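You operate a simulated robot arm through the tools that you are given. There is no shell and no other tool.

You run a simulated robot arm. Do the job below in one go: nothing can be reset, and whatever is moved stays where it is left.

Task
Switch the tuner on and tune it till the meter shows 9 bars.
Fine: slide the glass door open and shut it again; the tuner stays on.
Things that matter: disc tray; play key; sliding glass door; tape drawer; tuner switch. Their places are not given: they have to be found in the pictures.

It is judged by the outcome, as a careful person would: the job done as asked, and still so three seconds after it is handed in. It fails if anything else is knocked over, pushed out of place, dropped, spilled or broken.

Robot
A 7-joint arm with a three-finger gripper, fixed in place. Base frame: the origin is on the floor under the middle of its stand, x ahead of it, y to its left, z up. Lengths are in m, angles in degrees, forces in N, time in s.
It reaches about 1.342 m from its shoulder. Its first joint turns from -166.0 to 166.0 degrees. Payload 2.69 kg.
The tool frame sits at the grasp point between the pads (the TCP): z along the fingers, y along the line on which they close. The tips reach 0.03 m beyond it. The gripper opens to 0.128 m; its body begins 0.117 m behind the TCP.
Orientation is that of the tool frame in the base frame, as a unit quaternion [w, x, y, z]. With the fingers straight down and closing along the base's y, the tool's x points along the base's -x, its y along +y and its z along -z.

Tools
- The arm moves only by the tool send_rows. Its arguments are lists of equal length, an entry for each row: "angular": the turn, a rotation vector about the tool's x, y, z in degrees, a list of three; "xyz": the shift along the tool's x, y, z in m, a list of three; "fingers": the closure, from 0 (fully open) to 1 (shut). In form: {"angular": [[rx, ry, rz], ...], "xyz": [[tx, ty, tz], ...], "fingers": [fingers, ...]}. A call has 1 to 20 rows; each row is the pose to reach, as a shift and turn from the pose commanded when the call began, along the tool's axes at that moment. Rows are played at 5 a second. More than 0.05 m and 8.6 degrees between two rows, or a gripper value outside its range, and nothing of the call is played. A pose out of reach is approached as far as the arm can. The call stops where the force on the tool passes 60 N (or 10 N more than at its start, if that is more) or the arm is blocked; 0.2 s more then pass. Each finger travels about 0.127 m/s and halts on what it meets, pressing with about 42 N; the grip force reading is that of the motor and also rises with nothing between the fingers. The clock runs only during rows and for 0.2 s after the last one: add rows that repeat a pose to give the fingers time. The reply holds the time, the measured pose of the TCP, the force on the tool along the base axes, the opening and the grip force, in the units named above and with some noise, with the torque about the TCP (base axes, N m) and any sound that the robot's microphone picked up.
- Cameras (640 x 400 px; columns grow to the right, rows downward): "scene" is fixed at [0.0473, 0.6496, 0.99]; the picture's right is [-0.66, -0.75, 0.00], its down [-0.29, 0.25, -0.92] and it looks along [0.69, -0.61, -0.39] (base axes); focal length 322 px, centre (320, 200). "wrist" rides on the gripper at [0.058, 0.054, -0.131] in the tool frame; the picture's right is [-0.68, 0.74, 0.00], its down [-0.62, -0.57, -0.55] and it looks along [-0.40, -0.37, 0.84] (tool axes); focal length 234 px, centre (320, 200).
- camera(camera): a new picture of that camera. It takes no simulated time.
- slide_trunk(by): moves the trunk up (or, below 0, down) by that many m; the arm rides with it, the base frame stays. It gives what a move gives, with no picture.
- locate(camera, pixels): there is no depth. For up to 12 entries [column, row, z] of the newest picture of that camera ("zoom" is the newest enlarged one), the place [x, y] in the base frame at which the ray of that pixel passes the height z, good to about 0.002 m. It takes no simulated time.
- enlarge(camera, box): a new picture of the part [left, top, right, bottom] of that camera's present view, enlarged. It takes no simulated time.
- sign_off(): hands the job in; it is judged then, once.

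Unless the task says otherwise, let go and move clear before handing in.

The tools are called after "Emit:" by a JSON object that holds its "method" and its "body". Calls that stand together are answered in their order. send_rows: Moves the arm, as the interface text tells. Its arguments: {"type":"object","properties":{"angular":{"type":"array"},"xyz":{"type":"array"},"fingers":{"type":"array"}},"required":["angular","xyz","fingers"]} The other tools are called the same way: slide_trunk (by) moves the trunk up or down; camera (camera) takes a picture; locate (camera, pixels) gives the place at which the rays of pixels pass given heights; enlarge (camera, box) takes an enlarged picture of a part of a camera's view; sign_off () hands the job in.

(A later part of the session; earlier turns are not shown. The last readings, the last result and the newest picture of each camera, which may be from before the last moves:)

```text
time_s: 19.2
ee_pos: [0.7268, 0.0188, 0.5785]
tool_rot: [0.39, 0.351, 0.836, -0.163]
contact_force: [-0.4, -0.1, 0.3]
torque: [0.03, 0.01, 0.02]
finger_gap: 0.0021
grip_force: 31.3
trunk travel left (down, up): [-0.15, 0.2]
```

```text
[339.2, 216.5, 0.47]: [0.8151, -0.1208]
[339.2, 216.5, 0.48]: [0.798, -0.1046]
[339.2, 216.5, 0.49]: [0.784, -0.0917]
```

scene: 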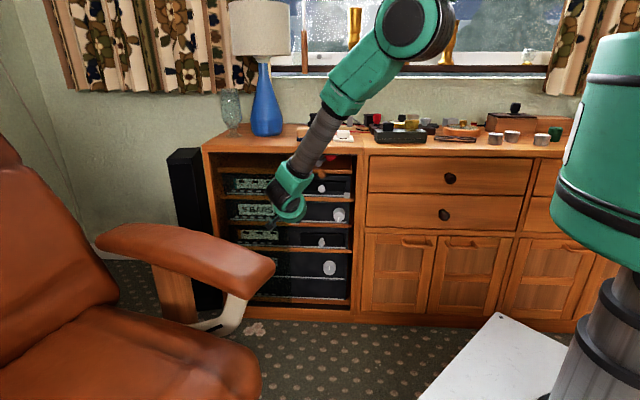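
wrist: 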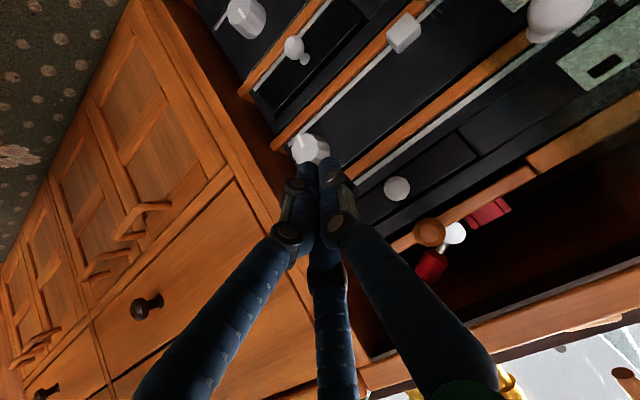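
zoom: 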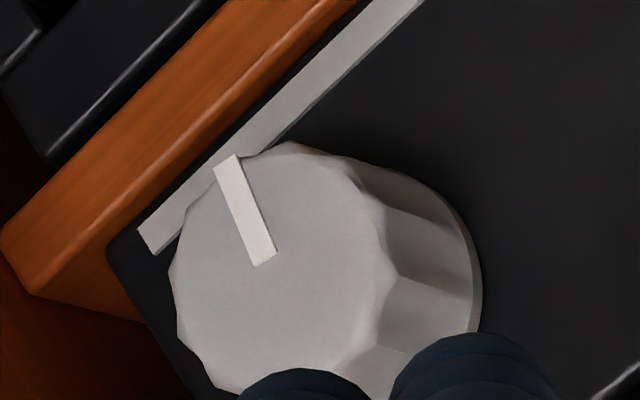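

Both cameras agree the dial face is at (0.795,-0.1025,0.482), about 41 mm across and roughly 26 mm deep. I'll level the tool to horizontal, open the fingers partway and stop about 10 cm in front of the dial.

Emit:
{"method": "send_rows", "body": {"angular": [[0, -6.5, 0], [0, -13, 0], [0, -20, 0], [0, -27, 0], [0, -34, 0], [0, -40, 0], [0, -40, 0]], "xyz": [[0.01, -0.006, 0.005], [0.022, -0.012, 0.015], [0.034, -0.018, 0.028], [0.048, -0.024, 0.042], [0.06, -0.03, 0.054], [0.0713, -0.0365, 0.0651], [0.0713, -0.0365, 0.0651]], "fingers": [1, 1, 0.9, 0.8, 0.65, 0.45, 0.45]}}

Emit:
{"method": "camera", "body": {"camera": "scene"}}

Emit:
{"method": "camera", "body": {"camera": "wrist"}}

```text
time_s: 20.8
ee_pos: [0.7034, -0.0103, 0.4817]
tool_rot: [0.652, 0.273, 0.652, -0.273]
contact_force: [-0.6, 0.7, 0.2]
torque: [-0.02, 0.0, 0.02]
finger_gap: 0.0703
grip_force: 0.0
trunk travel left (down, up): [-0.15, 0.2]
```

```text
taken
```

scene: 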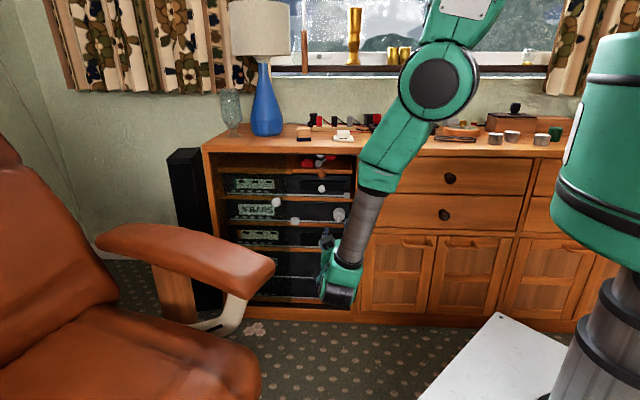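

```text
taken
```

wrist: 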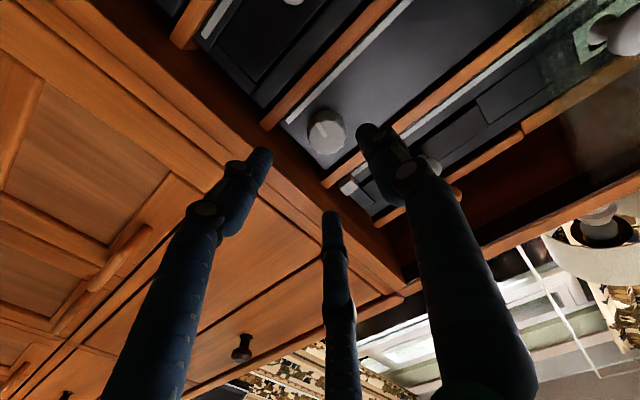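

The tool is level and centred on the dial axis (s=0.495, z=0.482), with the fingers open 7 cm around the dial at wrist (327,132). I'll advance along the tool axis until the fingers surround the dial.

Emit:
{"method": "send_rows", "body": {"angular": [[0, 0, 0], [0, 0, 0], [0, 0, 0], [0, 0, 0], [0, 0, 0], [0, 0, 0]], "xyz": [[0, 0.0005, 0.03], [0, 0.0005, 0.06], [0, 0.0005, 0.085], [0, 0.0005, 0.1], [0, 0.0005, 0.108], [0, 0.0005, 0.108]], "fingers": [0.45, 0.45, 0.45, 0.45, 0.45, 0.45]}}

Emit:
{"method": "camera", "body": {"camera": "wrist"}}

Emit:
{"method": "enlarge", "body": {"camera": "scene", "box": [264, 170, 376, 240]}}

```text
time_s: 22.2
ee_pos: [0.78, -0.0858, 0.4819]
tool_rot: [0.652, 0.273, 0.652, -0.273]
contact_force: [0.3, -0.2, -0.4]
torque: [-0.01, 0.0, -0.01]
finger_gap: 0.0705
grip_force: 0.2
trunk travel left (down, up): [-0.15, 0.2]
```

```text
taken
```

wrist: 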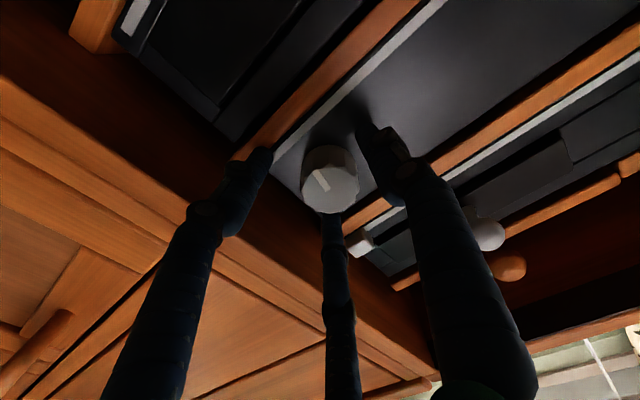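

```text
5.71 times, centred on (320, 205) of scene
```

zoom: 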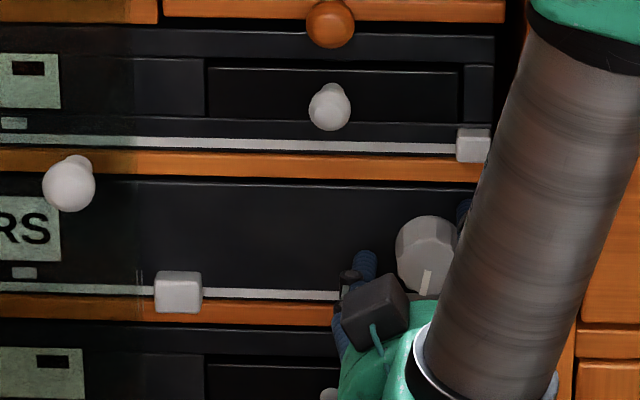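

The tips are level with the dial face, which sits centred between them at wrist (330,180). I'll go in 9 mm more and close gently on the dial.

Emit:
{"method": "send_rows", "body": {"angular": [[0, 0, 0], [0, 0, 0], [0, 0, 0], [0, 0, 0], [0, 0, 0], [0, 0, 0]], "xyz": [[0, -0.0005, 0.005], [0, -0.0005, 0.009], [0, -0.0005, 0.009], [0, -0.0005, 0.009], [0, -0.0005, 0.009], [0, -0.0005, 0.009]], "fingers": [0.45, 0.45, 0.6, 0.75, 0.8, 0.8]}}

Emit:
{"method": "camera", "body": {"camera": "wrist"}}

Emit:
{"method": "enlarge", "body": {"camera": "scene", "box": [216, 170, 360, 260]}}

```text
time_s: 23.5
ee_pos: [0.7862, -0.09, 0.4835]
tool_rot: [0.654, 0.271, 0.651, -0.273]
contact_force: [-20.0, 1.7, 18.3]
torque: [-0.31, -0.66, 0.68]
finger_gap: 0.0501
grip_force: 17.7
trunk travel left (down, up): [-0.15, 0.2]
stopped in row 6: the force on the tool passed its limit at 65 N (the readings are from after the stop); the commanded pose is now the measured one
```

```text
taken
```

wrist: 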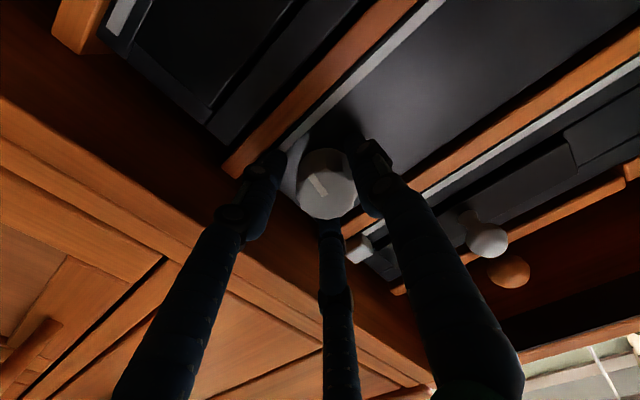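

```text
4.44 times, centred on (288, 215) of scene
```

zoom: 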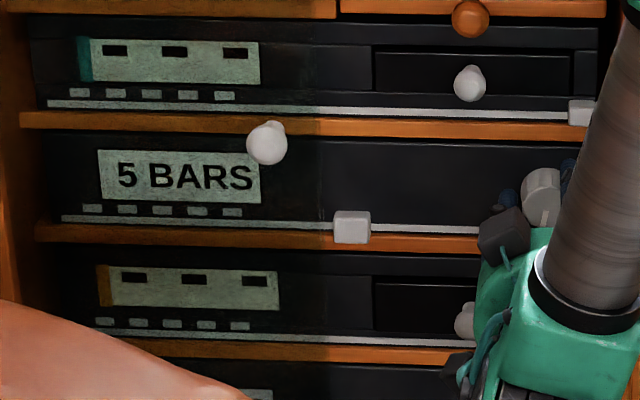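

The gripper closed to 5 cm and the force limit stopped the call; two fingers bear on the dial with a net force of about 18 N upward and 15 N outward. I'll look closely to see which finger is off.

Emit:
{"method": "enlarge", "body": {"camera": "wrist", "box": [240, 110, 400, 240]}}

Emit:
{"method": "enlarge", "body": {"camera": "scene", "box": [314, 195, 362, 230]}}

```text
3.08 times, centred on (320, 175) of wrist
```

zoom: 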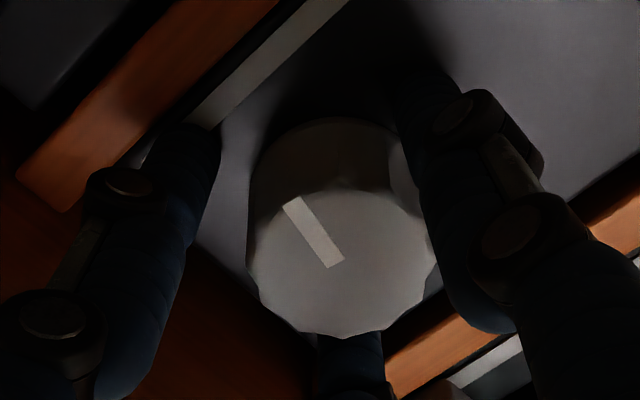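

```text
11.43 times, centred on (338, 212) of scene
```

zoom: 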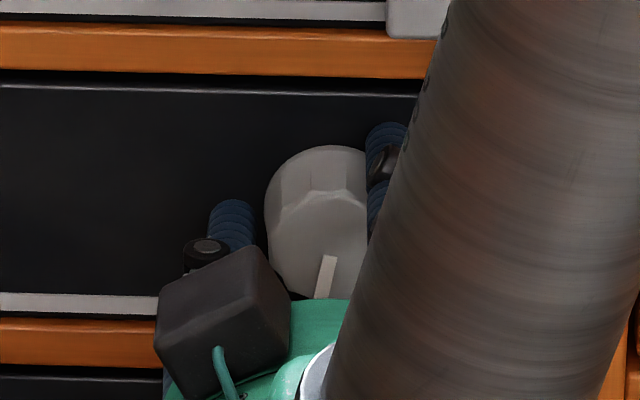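

Only the upper-right finger touches the dial; the lower and left ones still have a few mm of gap. I'll open slightly, shift the tool 3.5 mm up and 2.5 mm right, and close again in finer steps.

Emit:
{"method": "send_rows", "body": {"angular": [[0, 0, 0], [0, 0, 0], [0, 0, 0], [0, 0, 0], [0, 0, 0]], "xyz": [[0, 0, 0], [0, 0, 0], [-0.0035, -0.0025, -0.001], [-0.0035, -0.0025, -0.001], [-0.0035, -0.0025, -0.001]], "fingers": [0.5, 0.5, 0.5, 0.58, 0.58]}}

Emit:
{"method": "enlarge", "body": {"camera": "wrist", "box": [240, 110, 400, 240]}}

Emit:
{"method": "enlarge", "body": {"camera": "scene", "box": [314, 195, 362, 230]}}

```text
time_s: 24.7
ee_pos: [0.7851, -0.0909, 0.4851]
tool_rot: [0.653, 0.271, 0.653, -0.271]
contact_force: [-0.2, 0.4, -0.8]
torque: [0.01, 0.0, 0.01]
finger_gap: 0.0538
grip_force: 0.0
trunk travel left (down, up): [-0.15, 0.2]
```

```text
3.08 times, centred on (320, 175) of wrist
```

zoom: 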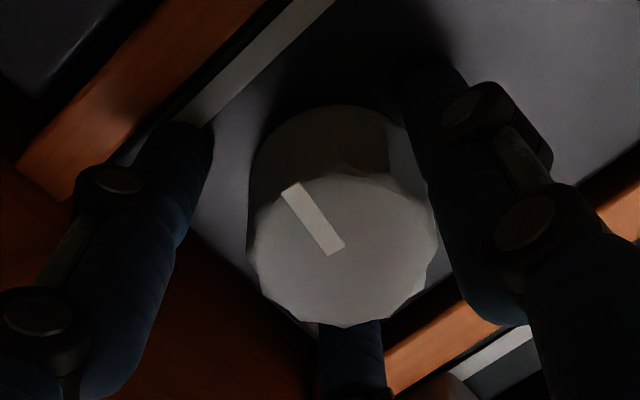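

```text
11.43 times, centred on (338, 212) of scene
```

zoom: 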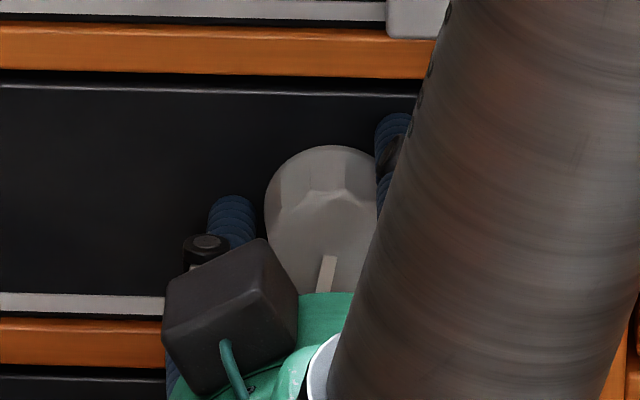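

There is no contact at this opening, but the dial face centre appears at wrist ~(327,191), which hints that the dial axis is higher than the tool axis. I'll check that with locate.

Emit:
{"method": "camera", "body": {"camera": "wrist"}}

Emit:
{"method": "locate", "body": {"camera": "wrist", "pixels": [[327.5, 191.2, 0.475], [327.5, 191.2, 0.48], [327.5, 191.2, 0.485], [327.5, 191.2, 0.49], [327.5, 191.2, 0.495], [327.5, 191.2, 0.5]]}}

```text
taken
```

wrist: 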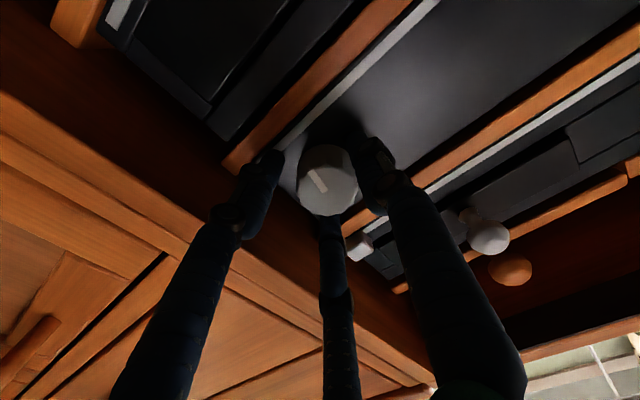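

```text
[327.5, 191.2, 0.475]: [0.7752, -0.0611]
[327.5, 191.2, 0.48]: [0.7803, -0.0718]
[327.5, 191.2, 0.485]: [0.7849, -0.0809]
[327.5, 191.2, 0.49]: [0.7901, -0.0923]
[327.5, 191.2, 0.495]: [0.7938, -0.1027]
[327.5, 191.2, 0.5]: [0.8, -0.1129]
```

The three views together put the dial centre a few mm above the tool axis, at z≈0.490. I'll raise the tool about 5 mm and close slightly more while reading the side force.

Emit:
{"method": "send_rows", "body": {"angular": [[0, 0, 0], [0, 0, 0], [0, 0, 0], [0, 0, 0]], "xyz": [[-0.003, 0, 0], [-0.005, 0, 0], [-0.005, 0, 0], [-0.005, 0, 0]], "fingers": [0.56, 0.58, 0.61, 0.61]}}

Emit:
{"method": "enlarge", "body": {"camera": "wrist", "box": [240, 110, 400, 240]}}

Emit:
{"method": "enlarge", "body": {"camera": "scene", "box": [314, 195, 362, 230]}}

```text
time_s: 25.7
ee_pos: [0.7852, -0.0913, 0.4916]
tool_rot: [0.653, 0.272, 0.653, -0.271]
contact_force: [-0.1, -0.1, 0.9]
torque: [0.01, 0.0, 0.01]
finger_gap: 0.05
grip_force: 0.0
trunk travel left (down, up): [-0.15, 0.2]
```

```text
3.08 times, centred on (320, 175) of wrist
```

zoom: 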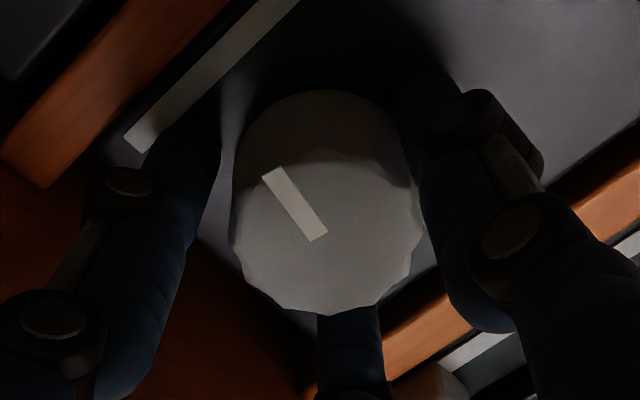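

```text
11.43 times, centred on (338, 212) of scene
```

zoom: 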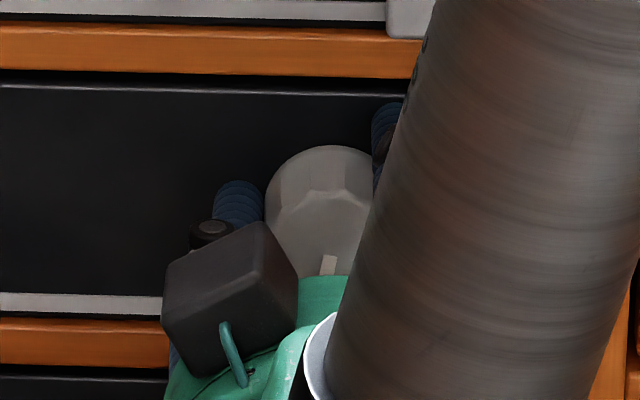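

At the same 5 cm opening there is now no force, so the shift helped. I'll continue closing in small steps.

Emit:
{"method": "send_rows", "body": {"angular": [[0, 0, 0], [0, 0, 0]], "xyz": [[0, 0, 0], [0, 0, 0]], "fingers": [0.64, 0.64]}}

```text
time_s: 26.3
ee_pos: [0.7849, -0.0905, 0.4914]
tool_rot: [0.653, 0.271, 0.653, -0.27]
contact_force: [1.5, 2.0, 1.1]
torque: [0.01, 0.03, 0.1]
finger_gap: 0.0476
grip_force: 1.3
trunk travel left (down, up): [-0.15, 0.2]
```

A light 2.5 N push toward the left means the left finger touches first. I'll shift 1.5 mm left and close a bit more.

Emit:
{"method": "send_rows", "body": {"angular": [[0, 0, 0], [0, 0, 0], [0, 0, 0]], "xyz": [[0, 0.0015, 0], [0, 0.002, 0], [0, 0.002, 0]], "fingers": [0.64, 0.66, 0.66]}}

```text
time_s: 27.1
ee_pos: [0.7843, -0.0899, 0.4901]
tool_rot: [0.652, 0.272, 0.653, -0.273]
contact_force: [1.5, 0.3, 0.9]
torque: [-0.07, -0.01, 0.06]
finger_gap: 0.0448
grip_force: 1.4
trunk travel left (down, up): [-0.15, 0.2]
```

Emit:
{"method": "send_rows", "body": {"angular": [[0, 0, 0], [0, 0, 0]], "xyz": [[0, 0, 0], [0, 0, 0]], "fingers": [0.69, 0.69]}}

Emit:
{"method": "enlarge", "body": {"camera": "wrist", "box": [240, 110, 400, 240]}}

```text
time_s: 27.7
ee_pos: [0.7875, -0.0899, 0.4902]
tool_rot: [0.652, 0.271, 0.653, -0.272]
contact_force: [10.2, 6.3, -12.5]
torque: [0.43, 0.46, 0.44]
finger_gap: 0.0427
grip_force: 45.2
trunk travel left (down, up): [-0.15, 0.2]
```

```text
3.08 times, centred on (320, 175) of wrist
```

zoom: 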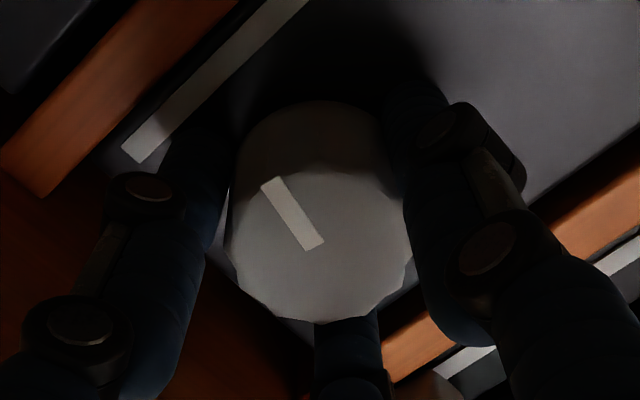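

The grip force is 45 N at a 4.3 cm gap, so the dial is held, with a residual of about 12 N left and 12 N down. I'll trim about 1.5 mm left and down to balance it.

Emit:
{"method": "send_rows", "body": {"angular": [[0, 0, 0], [0, 0, 0]], "xyz": [[0.0012, 0.0015, 0], [0.0012, 0.0015, 0]], "fingers": [0.69, 0.69]}}

Emit:
{"method": "enlarge", "body": {"camera": "scene", "box": [216, 170, 360, 260]}}

```text
time_s: 28.3
ee_pos: [0.787, -0.0886, 0.489]
tool_rot: [0.652, 0.272, 0.653, -0.273]
contact_force: [-1.1, 2.5, -1.7]
torque: [-0.19, -0.27, 0.08]
finger_gap: 0.0423
grip_force: 45.0
trunk travel left (down, up): [-0.15, 0.2]
```

```text
4.44 times, centred on (288, 215) of scene
```

zoom: 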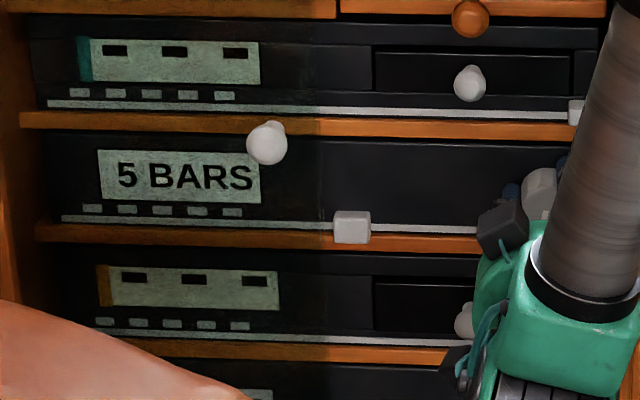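

The forces are balanced (about 3 N) with a firm grip on the dial. I'll try a 16° clockwise turn and check the meter.

Emit:
{"method": "send_rows", "body": {"angular": [[0, 0, 4], [0, 0, 8], [0, 0, 12], [0, 0, 16], [0, 0, 16]], "xyz": [[0, 0, 0], [0, 0, 0], [0, 0, 0], [0, 0, 0], [0, 0, 0]], "fingers": [0.7, 0.7, 0.7, 0.7, 0.7]}}

Emit:
{"method": "enlarge", "body": {"camera": "scene", "box": [216, 170, 360, 260]}}

Emit:
{"method": "enlarge", "body": {"camera": "wrist", "box": [240, 110, 400, 240]}}

```text
time_s: 29.1
ee_pos: [0.7861, -0.089, 0.4895]
tool_rot: [0.674, 0.336, 0.622, -0.215]
contact_force: [-21.7, 4.1, 25.0]
torque: [-0.5, -0.38, -0.48]
finger_gap: 0.042
grip_force: 45.1
out of reach, approached as far as the arm can: row 3, 4
trunk travel left (down, up): [-0.15, 0.2]
stopped in row 4: the force on the tool passed its limit at 66 N (the readings are from after the stop); the commanded pose is now the measured one
```

```text
4.44 times, centred on (288, 215) of scene
```

zoom: 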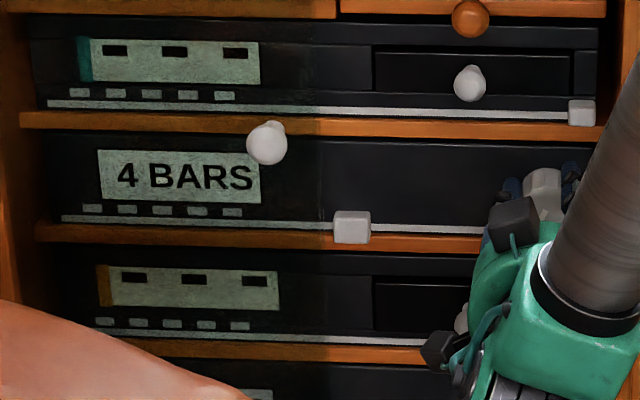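

```text
3.08 times, centred on (320, 175) of wrist
```

zoom: 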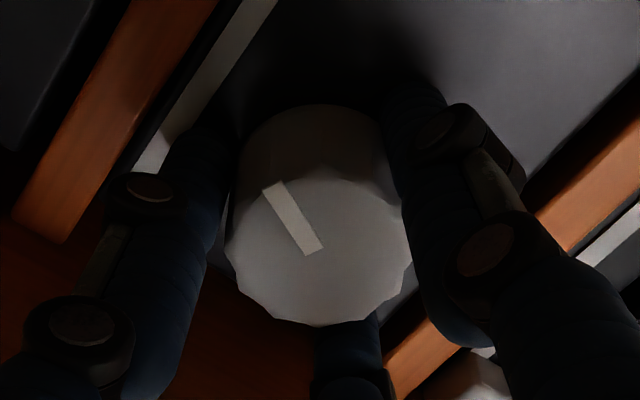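

The dial turns with the grip, and clockwise lowered the meter to "4 BARS", which is also near the wrist's limit. So I'll turn counter-clockwise, starting with 20°.

Emit:
{"method": "send_rows", "body": {"angular": [[0, 0, -4], [0, 0, -8], [0, 0, -12], [0, 0, -16], [0, 0, -20], [0, 0, -20]], "xyz": [[0, 0, 0], [0, 0, 0], [0, 0, 0], [0, 0, 0], [0, 0, 0], [0, 0, 0]], "fingers": [0.7, 0.7, 0.7, 0.7, 0.7, 0.7]}}

Emit:
{"method": "enlarge", "body": {"camera": "scene", "box": [216, 170, 360, 260]}}

Emit:
{"method": "enlarge", "body": {"camera": "wrist", "box": [240, 110, 400, 240]}}

```text
time_s: 30.5
ee_pos: [0.7873, -0.0894, 0.4879]
tool_rot: [0.626, 0.224, 0.67, -0.33]
contact_force: [-33.6, 3.1, 39.1]
torque: [-0.84, -0.78, -0.93]
finger_gap: 0.0419
grip_force: 44.8
trunk travel left (down, up): [-0.15, 0.2]
```

```text
4.44 times, centred on (288, 215) of scene
```

zoom: 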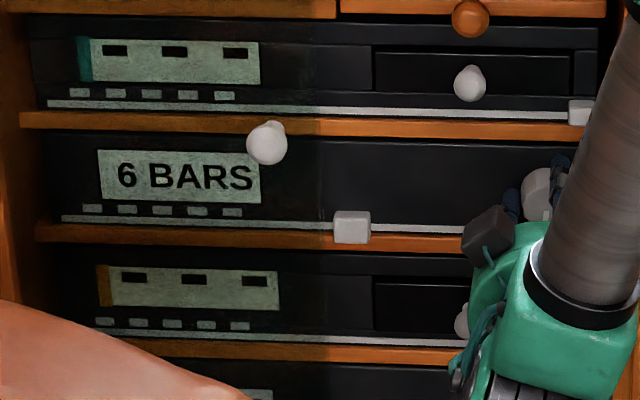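

```text
3.08 times, centred on (320, 175) of wrist
```

zoom: 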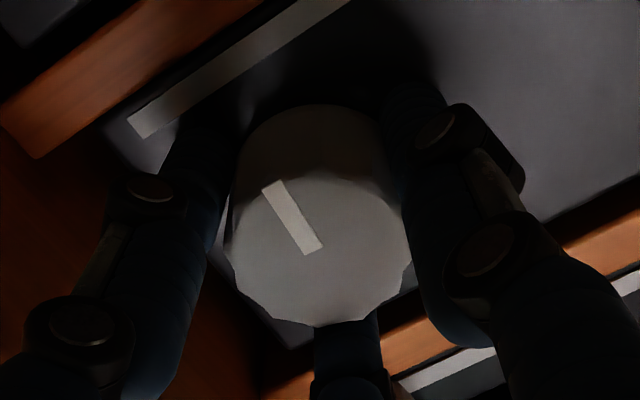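

The meter reads "6 BARS" after turning counter-clockwise, so that direction is right. The residual force is about 22 N right, 39 N up and 26 N outward, so I'll trim the pose to relieve it.

Emit:
{"method": "send_rows", "body": {"angular": [[0, 0, 0], [0, 0, 0], [0, 0, 0]], "xyz": [[-0.002, -0.002, -0.001], [-0.0037, -0.0033, -0.002], [-0.0037, -0.0033, -0.002]], "fingers": [0.7, 0.7, 0.7]}}

```text
time_s: 31.3
ee_pos: [0.7872, -0.0889, 0.4885]
tool_rot: [0.625, 0.222, 0.673, -0.327]
contact_force: [27.2, -8.7, -15.2]
torque: [0.5, 0.46, 0.31]
finger_gap: 0.0421
grip_force: 45.2
trunk travel left (down, up): [-0.15, 0.2]
```

That overshot a little, about 13 N the other way sideways and 25 N inward. I'll come back by roughly 40% of the trim.

Emit:
{"method": "send_rows", "body": {"angular": [[0, 0, 0], [0, 0, 0]], "xyz": [[0.001, 0.0013, 0.001], [0.001, 0.0013, 0.001]], "fingers": [0.7, 0.7]}}

```text
time_s: 31.9
ee_pos: [0.7864, -0.0887, 0.4888]
tool_rot: [0.625, 0.222, 0.672, -0.328]
contact_force: [16.0, 0.3, -4.3]
torque: [0.16, 0.18, 0.29]
finger_gap: 0.0421
grip_force: 44.9
trunk travel left (down, up): [-0.15, 0.2]
```

The forces are down to about 12 N. I'll trim a touch more and turn another 10° counter-clockwise.

Emit:
{"method": "send_rows", "body": {"angular": [[0, 0, 0], [0, 0, -3.5], [0, 0, -7], [0, 0, -10], [0, 0, -10]], "xyz": [[0.0003, 0.001, 0.0004], [0.0003, 0.001, 0.0004], [0.0003, 0.001, 0.0004], [0.0003, 0.001, 0.0004], [0.0003, 0.001, 0.0004]], "fingers": [0.7, 0.7, 0.7, 0.7, 0.7]}}

Emit:
{"method": "enlarge", "body": {"camera": "scene", "box": [216, 170, 360, 260]}}

```text
time_s: 33.1
ee_pos: [0.7867, -0.0896, 0.4892]
tool_rot: [0.595, 0.163, 0.689, -0.382]
contact_force: [0.1, 3.4, 3.4]
torque: [-0.23, -0.19, 0.1]
finger_gap: 0.0418
grip_force: 45.3
trunk travel left (down, up): [-0.15, 0.2]
```

```text
4.44 times, centred on (288, 215) of scene
```

zoom: 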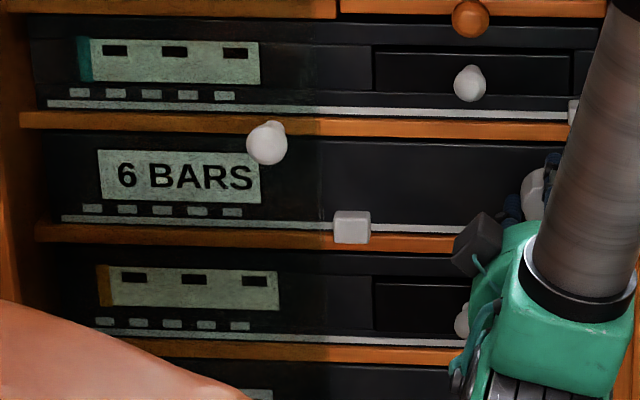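

It still reads "6 BARS" at about 19° counter-clockwise, and the forces are low. I'll turn another 10°.

Emit:
{"method": "send_rows", "body": {"angular": [[0, 0, -3.5], [0, 0, -7], [0, 0, -10], [0, 0, -10]], "xyz": [[0, 0, 0], [0, 0, 0], [0, 0, 0], [0, 0, 0]], "fingers": [0.7, 0.7, 0.7, 0.7]}}

Emit:
{"method": "enlarge", "body": {"camera": "scene", "box": [216, 170, 360, 260]}}

```text
time_s: 34.1
ee_pos: [0.7855, -0.0884, 0.4883]
tool_rot: [0.559, 0.103, 0.7, -0.433]
contact_force: [-5.3, 0.5, 5.7]
torque: [-0.18, -0.14, -0.14]
finger_gap: 0.0417
grip_force: 44.8
trunk travel left (down, up): [-0.15, 0.2]
```

```text
4.44 times, centred on (288, 215) of scene
```

zoom: 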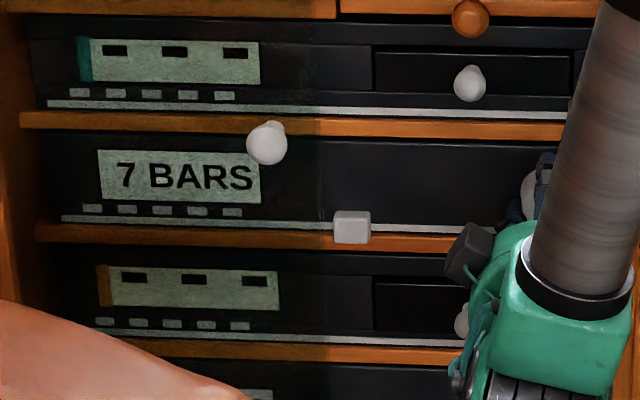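

"7 BARS" now, at about 29° counter-clockwise. I'll continue in 10° steps.

Emit:
{"method": "send_rows", "body": {"angular": [[0, 0, -3.5], [0, 0, -7], [0, 0, -10], [0, 0, -10]], "xyz": [[0, 0, 0], [0, 0, 0], [0, 0, 0], [0, 0, 0]], "fingers": [0.7, 0.7, 0.7, 0.7]}}

Emit:
{"method": "enlarge", "body": {"camera": "scene", "box": [216, 170, 360, 260]}}

```text
time_s: 35.1
ee_pos: [0.7855, -0.0897, 0.4884]
tool_rot: [0.519, 0.042, 0.707, -0.479]
contact_force: [-7.7, 0.1, 5.4]
torque: [-0.01, 0.0, -0.13]
finger_gap: 0.042
grip_force: 45.3
trunk travel left (down, up): [-0.15, 0.2]
```

```text
4.44 times, centred on (288, 215) of scene
```

zoom: 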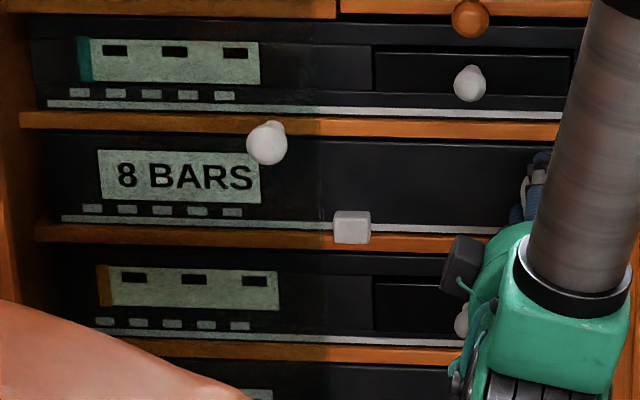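

"8 BARS" now, at about 39° counter-clockwise, so each bar is roughly 15°. I'll go 8° at a time to find the 8-to-9 boundary.

Emit:
{"method": "send_rows", "body": {"angular": [[0, 0, -3], [0, 0, -6], [0, 0, -8], [0, 0, -8]], "xyz": [[0, 0, 0], [0, 0, 0], [0, 0, 0], [0, 0, 0]], "fingers": [0.7, 0.7, 0.7, 0.7]}}

Emit:
{"method": "enlarge", "body": {"camera": "scene", "box": [216, 170, 360, 260]}}

```text
time_s: 36.1
ee_pos: [0.7867, -0.0885, 0.4888]
tool_rot: [0.485, -0.009, 0.709, -0.513]
contact_force: [-6.1, -3.1, 0.6]
torque: [0.03, 0.07, -0.17]
finger_gap: 0.0417
grip_force: 44.9
trunk travel left (down, up): [-0.15, 0.2]
```

```text
4.44 times, centred on (288, 215) of scene
```

zoom: 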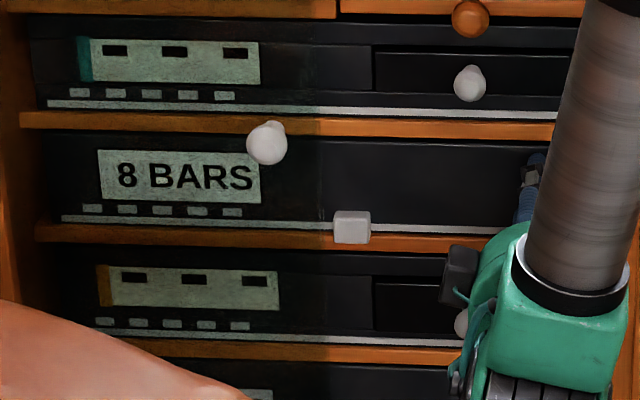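

Emit:
{"method": "send_rows", "body": {"angular": [[0, 0, -2.5], [0, 0, -5], [0, 0, -5]], "xyz": [[0, 0, 0], [0, 0, 0], [0, 0, 0]], "fingers": [0.7, 0.7, 0.7]}}

Emit:
{"method": "enlarge", "body": {"camera": "scene", "box": [216, 170, 360, 260]}}

```text
time_s: 36.9
ee_pos: [0.7865, -0.0887, 0.4886]
tool_rot: [0.462, -0.04, 0.706, -0.534]
contact_force: [-14.2, 1.7, 1.2]
torque: [-0.11, -0.1, -0.29]
finger_gap: 0.0421
grip_force: 44.9
trunk travel left (down, up): [-0.15, 0.2]
```

```text
4.44 times, centred on (288, 215) of scene
```

zoom: 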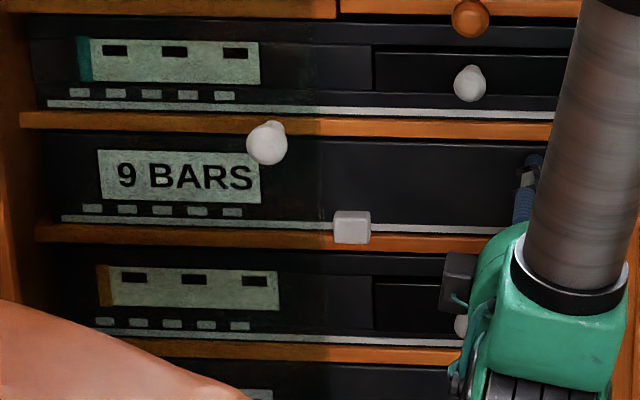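

"9 BARS" now, at about 52° counter-clockwise. The boundary is only a few degrees back, so I'll turn about 5° more to sit in the middle of the band.

Emit:
{"method": "send_rows", "body": {"angular": [[0, 0, -2.5], [0, 0, -5], [0, 0, -5]], "xyz": [[0, 0, 0], [0, 0, 0], [0, 0, 0]], "fingers": [0.7, 0.7, 0.7]}}

Emit:
{"method": "enlarge", "body": {"camera": "scene", "box": [216, 170, 360, 260]}}

Emit:
{"method": "camera", "body": {"camera": "wrist"}}

```text
time_s: 37.7
ee_pos: [0.7866, -0.0893, 0.4875]
tool_rot: [0.439, -0.069, 0.704, -0.554]
contact_force: [-14.9, 5.7, 1.8]
torque: [-0.09, -0.08, -0.11]
finger_gap: 0.0418
grip_force: 44.8
trunk travel left (down, up): [-0.15, 0.2]
```

```text
4.44 times, centred on (288, 215) of scene
```

zoom: 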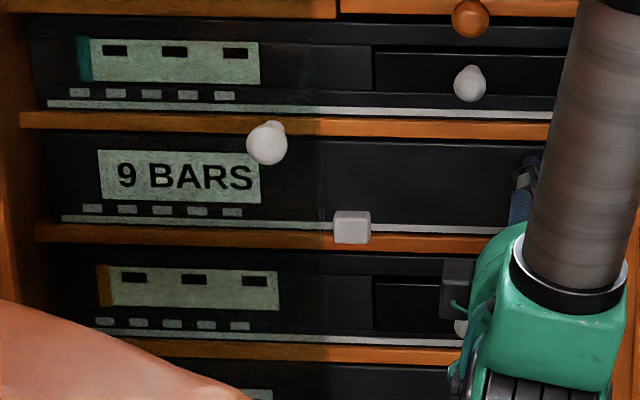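

```text
taken
```

wrist: 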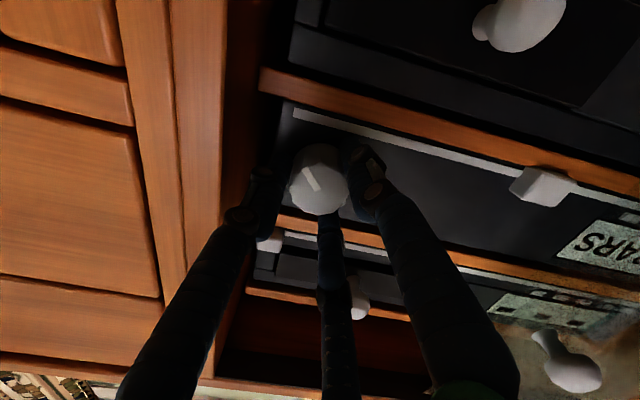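

It holds at "9 BARS", well inside the band. I'll open the fingers only enough to release the dial, since one finger is near the cabinet wall, and then check the meter before moving.

Emit:
{"method": "send_rows", "body": {"angular": [[0, 0, 0], [0, 0, 0], [0, 0, 0], [0, 0, 0]], "xyz": [[0, 0, 0], [0, 0, 0], [0, 0, 0], [0, 0, 0]], "fingers": [0.64, 0.6, 0.56, 0.56]}}

Emit:
{"method": "enlarge", "body": {"camera": "scene", "box": [216, 170, 360, 260]}}

Emit:
{"method": "enlarge", "body": {"camera": "wrist", "box": [220, 110, 400, 250]}}

```text
time_s: 38.7
ee_pos: [0.7877, -0.0895, 0.4884]
tool_rot: [0.439, -0.07, 0.704, -0.554]
contact_force: [-0.1, -0.2, -0.5]
torque: [0.02, 0.04, 0.0]
finger_gap: 0.0563
grip_force: 0.0
trunk travel left (down, up): [-0.15, 0.2]
```

```text
4.44 times, centred on (288, 215) of scene
```

zoom: 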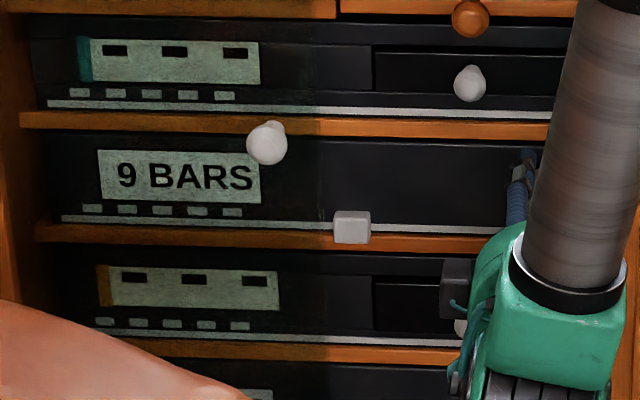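

```text
2.86 times, centred on (310, 180) of wrist
```

zoom: 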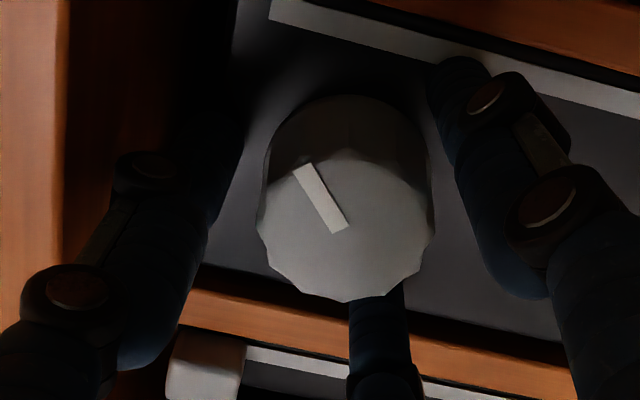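

The dial is free, there is no force and the meter still reads "9 BARS". I'll pull straight back out along the tool axis.

Emit:
{"method": "send_rows", "body": {"angular": [[0, 0, 0], [0, 0, 0], [0, 0, 0], [0, 0, 0], [0, 0, 0], [0, 0, 0]], "xyz": [[0, 0, -0.008], [0, 0, -0.02], [0, 0, -0.045], [0, 0, -0.08], [0, 0, -0.12], [0, 0, -0.12]], "fingers": [0.56, 0.56, 0.56, 0.56, 0.56, 0.56]}}

Emit:
{"method": "enlarge", "body": {"camera": "scene", "box": [216, 170, 360, 260]}}

Emit:
{"method": "camera", "body": {"camera": "scene"}}

Emit:
{"method": "camera", "body": {"camera": "wrist"}}

```text
time_s: 40.1
ee_pos: [0.7042, -0.0028, 0.4904]
tool_rot: [0.439, -0.069, 0.704, -0.554]
contact_force: [-1.5, 0.5, 0.4]
torque: [0.01, 0.0, 0.0]
finger_gap: 0.0564
grip_force: 0.0
trunk travel left (down, up): [-0.15, 0.2]
```

```text
4.44 times, centred on (288, 215) of scene
```

zoom: 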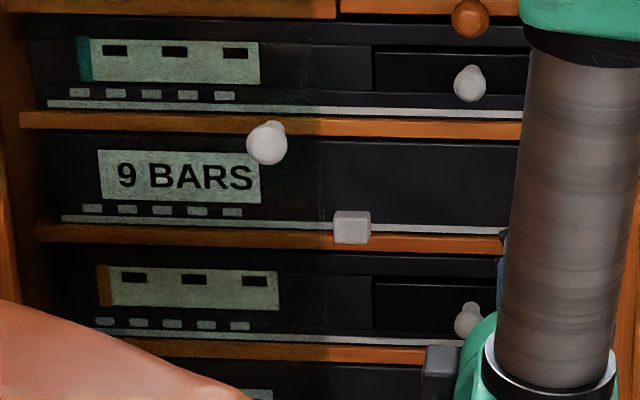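

```text
taken
```

scene: 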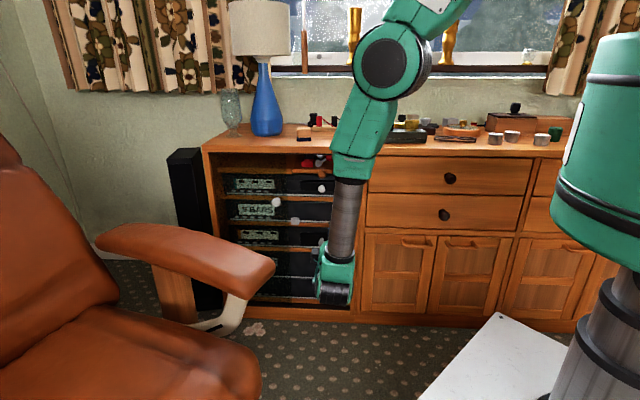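

```text
taken
```

wrist: 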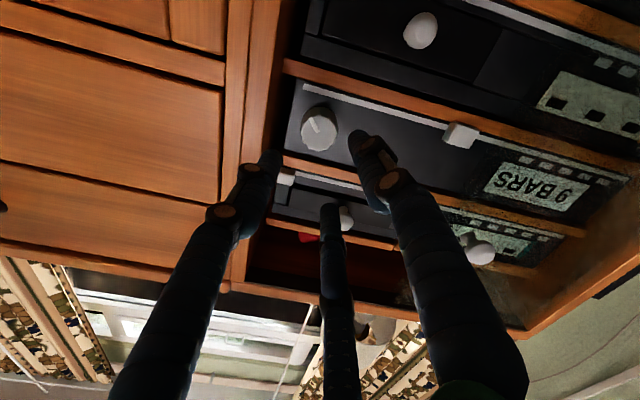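

The meter still reads "9 BARS" and the hand is clear of the rack. Next I'll roll the tool back level and close the fingers into a poker again for shutting the door.

Emit:
{"method": "send_rows", "body": {"angular": [[0, 0, 8.2], [0, 0, 16.4], [0, 0, 24.6], [0, 0, 32.8], [0, 0, 41], [0, 0, 49.2], [0, 0, 57.4], [0, 0, 57.4]], "xyz": [[0, 0, -0.005], [0, 0, -0.01], [0, 0, -0.015], [0, 0, -0.02], [0, 0, -0.025], [0, 0, -0.03], [0, 0, -0.03], [0, 0, -0.03]], "fingers": [0.6, 0.7, 0.8, 0.9, 1, 1, 1, 1]}}

```text
time_s: 41.9
ee_pos: [0.6829, 0.0182, 0.4888]
tool_rot: [0.651, 0.277, 0.651, -0.275]
contact_force: [-0.1, 0.3, -0.5]
torque: [0.0, -0.02, 0.0]
finger_gap: 0.002
grip_force: 31.6
trunk travel left (down, up): [-0.15, 0.2]
```

The pose is level with the fingers shut. Now I'll pitch down 40° while rising and moving left, well in front of the cabinet.

Emit:
{"method": "send_rows", "body": {"angular": [[0, 6, 0], [0, 12, 0], [0, 18, 0], [0, 24, 0], [0, 30, 0], [0, 36, 0], [0, 40, 0], [0, 40, 0]], "xyz": [[-0.025, 0.01, -0.004], [-0.05, 0.025, -0.008], [-0.075, 0.04, -0.012], [-0.1, 0.055, -0.016], [-0.125, 0.07, -0.02], [-0.15, 0.085, -0.024], [-0.17, 0.1, -0.025], [-0.17, 0.1, -0.025]], "fingers": [1, 1, 1, 1, 1, 1, 1, 1]}}

Emit:
{"method": "camera", "body": {"camera": "scene"}}

Emit:
{"method": "camera", "body": {"camera": "wrist"}}

```text
time_s: 43.7
ee_pos: [0.738, 0.1065, 0.6596]
tool_rot: [0.388, 0.354, 0.835, -0.164]
contact_force: [0.0, -0.2, 1.1]
torque: [0.01, -0.03, 0.06]
finger_gap: 0.0019
grip_force: 31.5
trunk travel left (down, up): [-0.15, 0.2]
```

```text
taken
```

scene: 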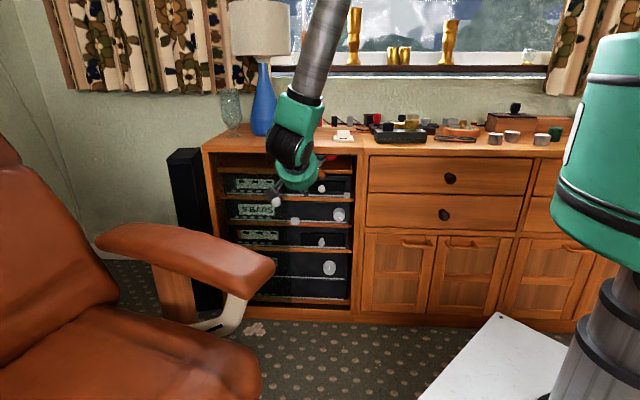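

```text
taken
```

wrist: 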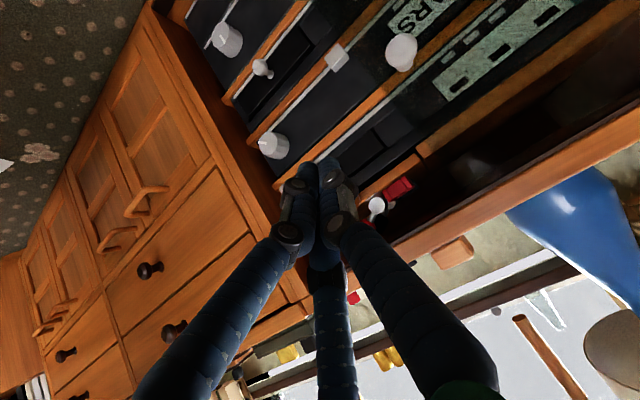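

The hand is up and clear, and the door knob shows at wrist (401,52). I'll locate it for the closing push.

Emit:
{"method": "locate", "body": {"camera": "wrist", "pixels": [[401, 52, 0.55], [401, 52, 0.56], [401, 52, 0.57]]}}

Emit:
{"method": "locate", "body": {"camera": "scene", "pixels": [[276, 202, 0.55], [276, 202, 0.56], [276, 202, 0.57]]}}

Emit:
{"method": "send_rows", "body": {"angular": [[0, 0, 0], [0, 0, 0], [0, 0, 0], [0, 0, 0], [0, 0, 0], [0, 0, 0]], "xyz": [[0, 0.035, 0], [0, 0.07, 0], [0, 0.105, 0], [0, 0.14, 0], [0, 0.175, 0], [0, 0.175, 0]], "fingers": [1, 1, 1, 1, 1, 1]}}

Emit:
{"method": "camera", "body": {"camera": "scene"}}

Emit:
{"method": "camera", "body": {"camera": "wrist"}}

```text
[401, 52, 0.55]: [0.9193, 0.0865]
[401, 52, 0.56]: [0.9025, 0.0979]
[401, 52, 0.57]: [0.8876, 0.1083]
```

```text
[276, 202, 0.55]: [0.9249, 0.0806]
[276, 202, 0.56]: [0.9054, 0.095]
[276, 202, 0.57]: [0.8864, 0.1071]
```

```text
time_s: 45.1
ee_pos: [0.8639, 0.2291, 0.6587]
tool_rot: [0.388, 0.354, 0.835, -0.164]
contact_force: [-0.1, -0.4, 0.2]
torque: [-0.03, -0.02, -0.04]
finger_gap: 0.002
grip_force: 30.8
trunk travel left (down, up): [-0.15, 0.2]
```

```text
taken
```

scene: 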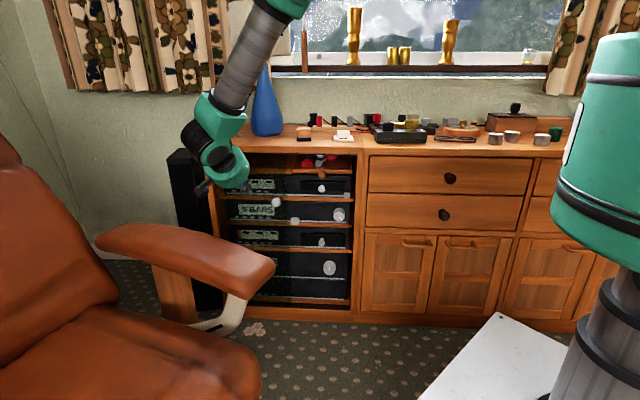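

```text
taken
```

wrist: 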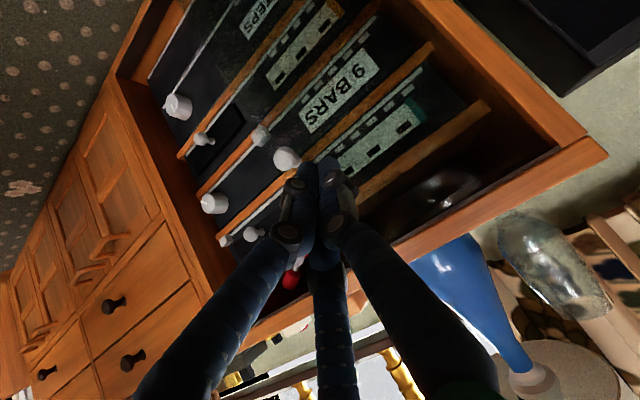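

The knob is at (0.9035,0.097,0.56), s=0.713, and the poker is at s=0.777, to its left. I'll advance along the tool axis to the depth used for the first push.

Emit:
{"method": "send_rows", "body": {"angular": [[0, 0, 0], [0, 0, 0], [0, 0, 0], [0, 0, 0], [0, 0, 0], [0, 0, 0]], "xyz": [[-0.002, 0, 0.035], [-0.004, 0, 0.07], [-0.006, 0, 0.1], [-0.008, 0, 0.125], [-0.0084, 0, 0.1386], [-0.0084, 0, 0.1386]], "fingers": [1, 1, 1, 1, 1, 1]}}

Emit:
{"method": "camera", "body": {"camera": "wrist"}}

Emit:
{"method": "camera", "body": {"camera": "scene"}}

```text
time_s: 46.5
ee_pos: [0.941, 0.1486, 0.5776]
tool_rot: [0.389, 0.354, 0.834, -0.164]
contact_force: [0.4, 0.5, -1.2]
torque: [0.01, 0.03, 0.0]
finger_gap: 0.0021
grip_force: 31.4
trunk travel left (down, up): [-0.15, 0.2]
```

```text
taken
```

wrist: 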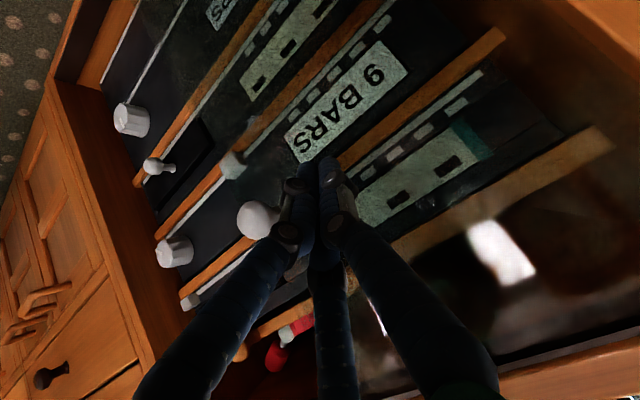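

```text
taken
```

scene: 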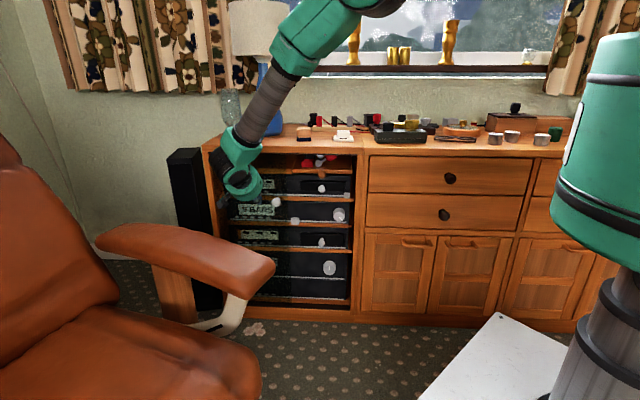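

The poker is in position with no contact, just left of the knob at wrist (258,218). I'll push right about 11 cm and check.

Emit:
{"method": "send_rows", "body": {"angular": [[0, 0, 0], [0, 0, 0], [0, 0, 0], [0, 0, 0], [0, 0, 0], [0, 0, 0], [0, 0, 0], [0, 0, 0]], "xyz": [[0, -0.015, 0], [0, -0.03, 0], [0, -0.045, 0], [0, -0.06, 0], [0, -0.075, 0], [0, -0.09, 0], [0, -0.11, 0], [0, -0.11, 0]], "fingers": [1, 1, 1, 1, 1, 1, 1, 1]}}

Emit:
{"method": "camera", "body": {"camera": "wrist"}}

Emit:
{"method": "camera", "body": {"camera": "scene"}}

```text
time_s: 48.3
ee_pos: [0.8612, 0.0721, 0.5773]
tool_rot: [0.39, 0.354, 0.834, -0.164]
contact_force: [-1.0, -0.3, 0.0]
torque: [0.04, 0.02, -0.01]
finger_gap: 0.0022
grip_force: 31.6
trunk travel left (down, up): [-0.15, 0.2]
```

```text
taken
```

wrist: 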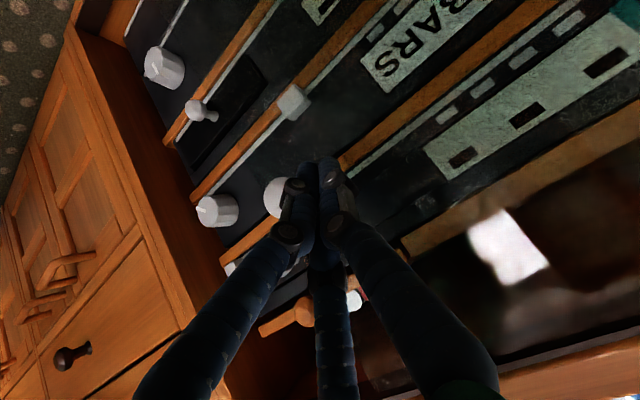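

```text
taken
```

scene: 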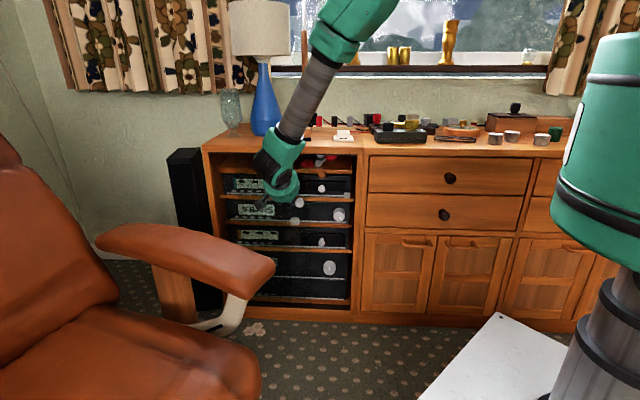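

The knob has moved to scene (298,202) and follows with almost no force. I'll continue pushing right.

Emit:
{"method": "send_rows", "body": {"angular": [[0, 0, 0], [0, 0, 0], [0, 0, 0], [0, 0, 0], [0, 0, 0], [0, 0, 0], [0, 0, 0], [0, 0, 0]], "xyz": [[-0.0005, -0.018, 0.0005], [-0.0005, -0.036, 0.0005], [-0.0005, -0.054, 0.0005], [-0.0005, -0.072, 0.0005], [-0.0005, -0.09, 0.0005], [-0.0005, -0.108, 0.0005], [-0.0005, -0.125, 0.0005], [-0.0005, -0.125, 0.0005]], "fingers": [1, 1, 1, 1, 1, 1, 1, 1]}}

Emit:
{"method": "camera", "body": {"camera": "wrist"}}

Emit:
{"method": "enlarge", "body": {"camera": "scene", "box": [216, 160, 376, 260]}}

```text
time_s: 50.1
ee_pos: [0.7714, -0.0152, 0.5761]
tool_rot: [0.389, 0.355, 0.834, -0.165]
contact_force: [0.2, -0.2, 0.9]
torque: [0.03, 0.01, 0.02]
finger_gap: 0.0021
grip_force: 31.2
trunk travel left (down, up): [-0.15, 0.2]
```

```text
taken
```

wrist: 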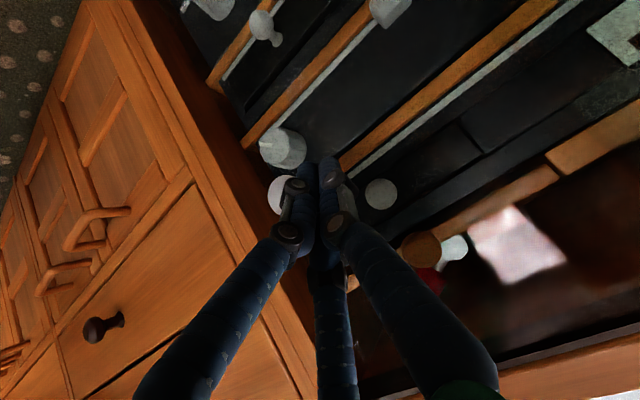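

```text
4.00 times, centred on (296, 210) of scene
```

zoom: 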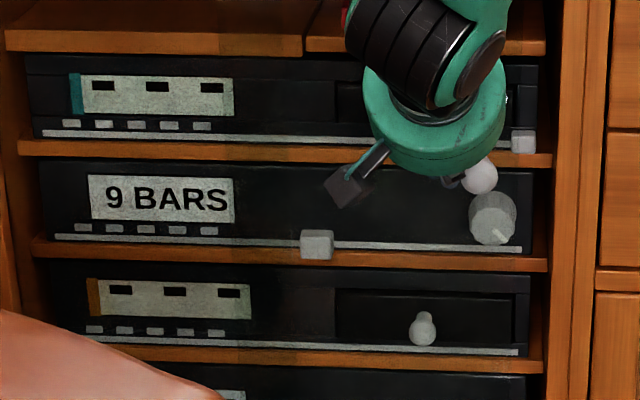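

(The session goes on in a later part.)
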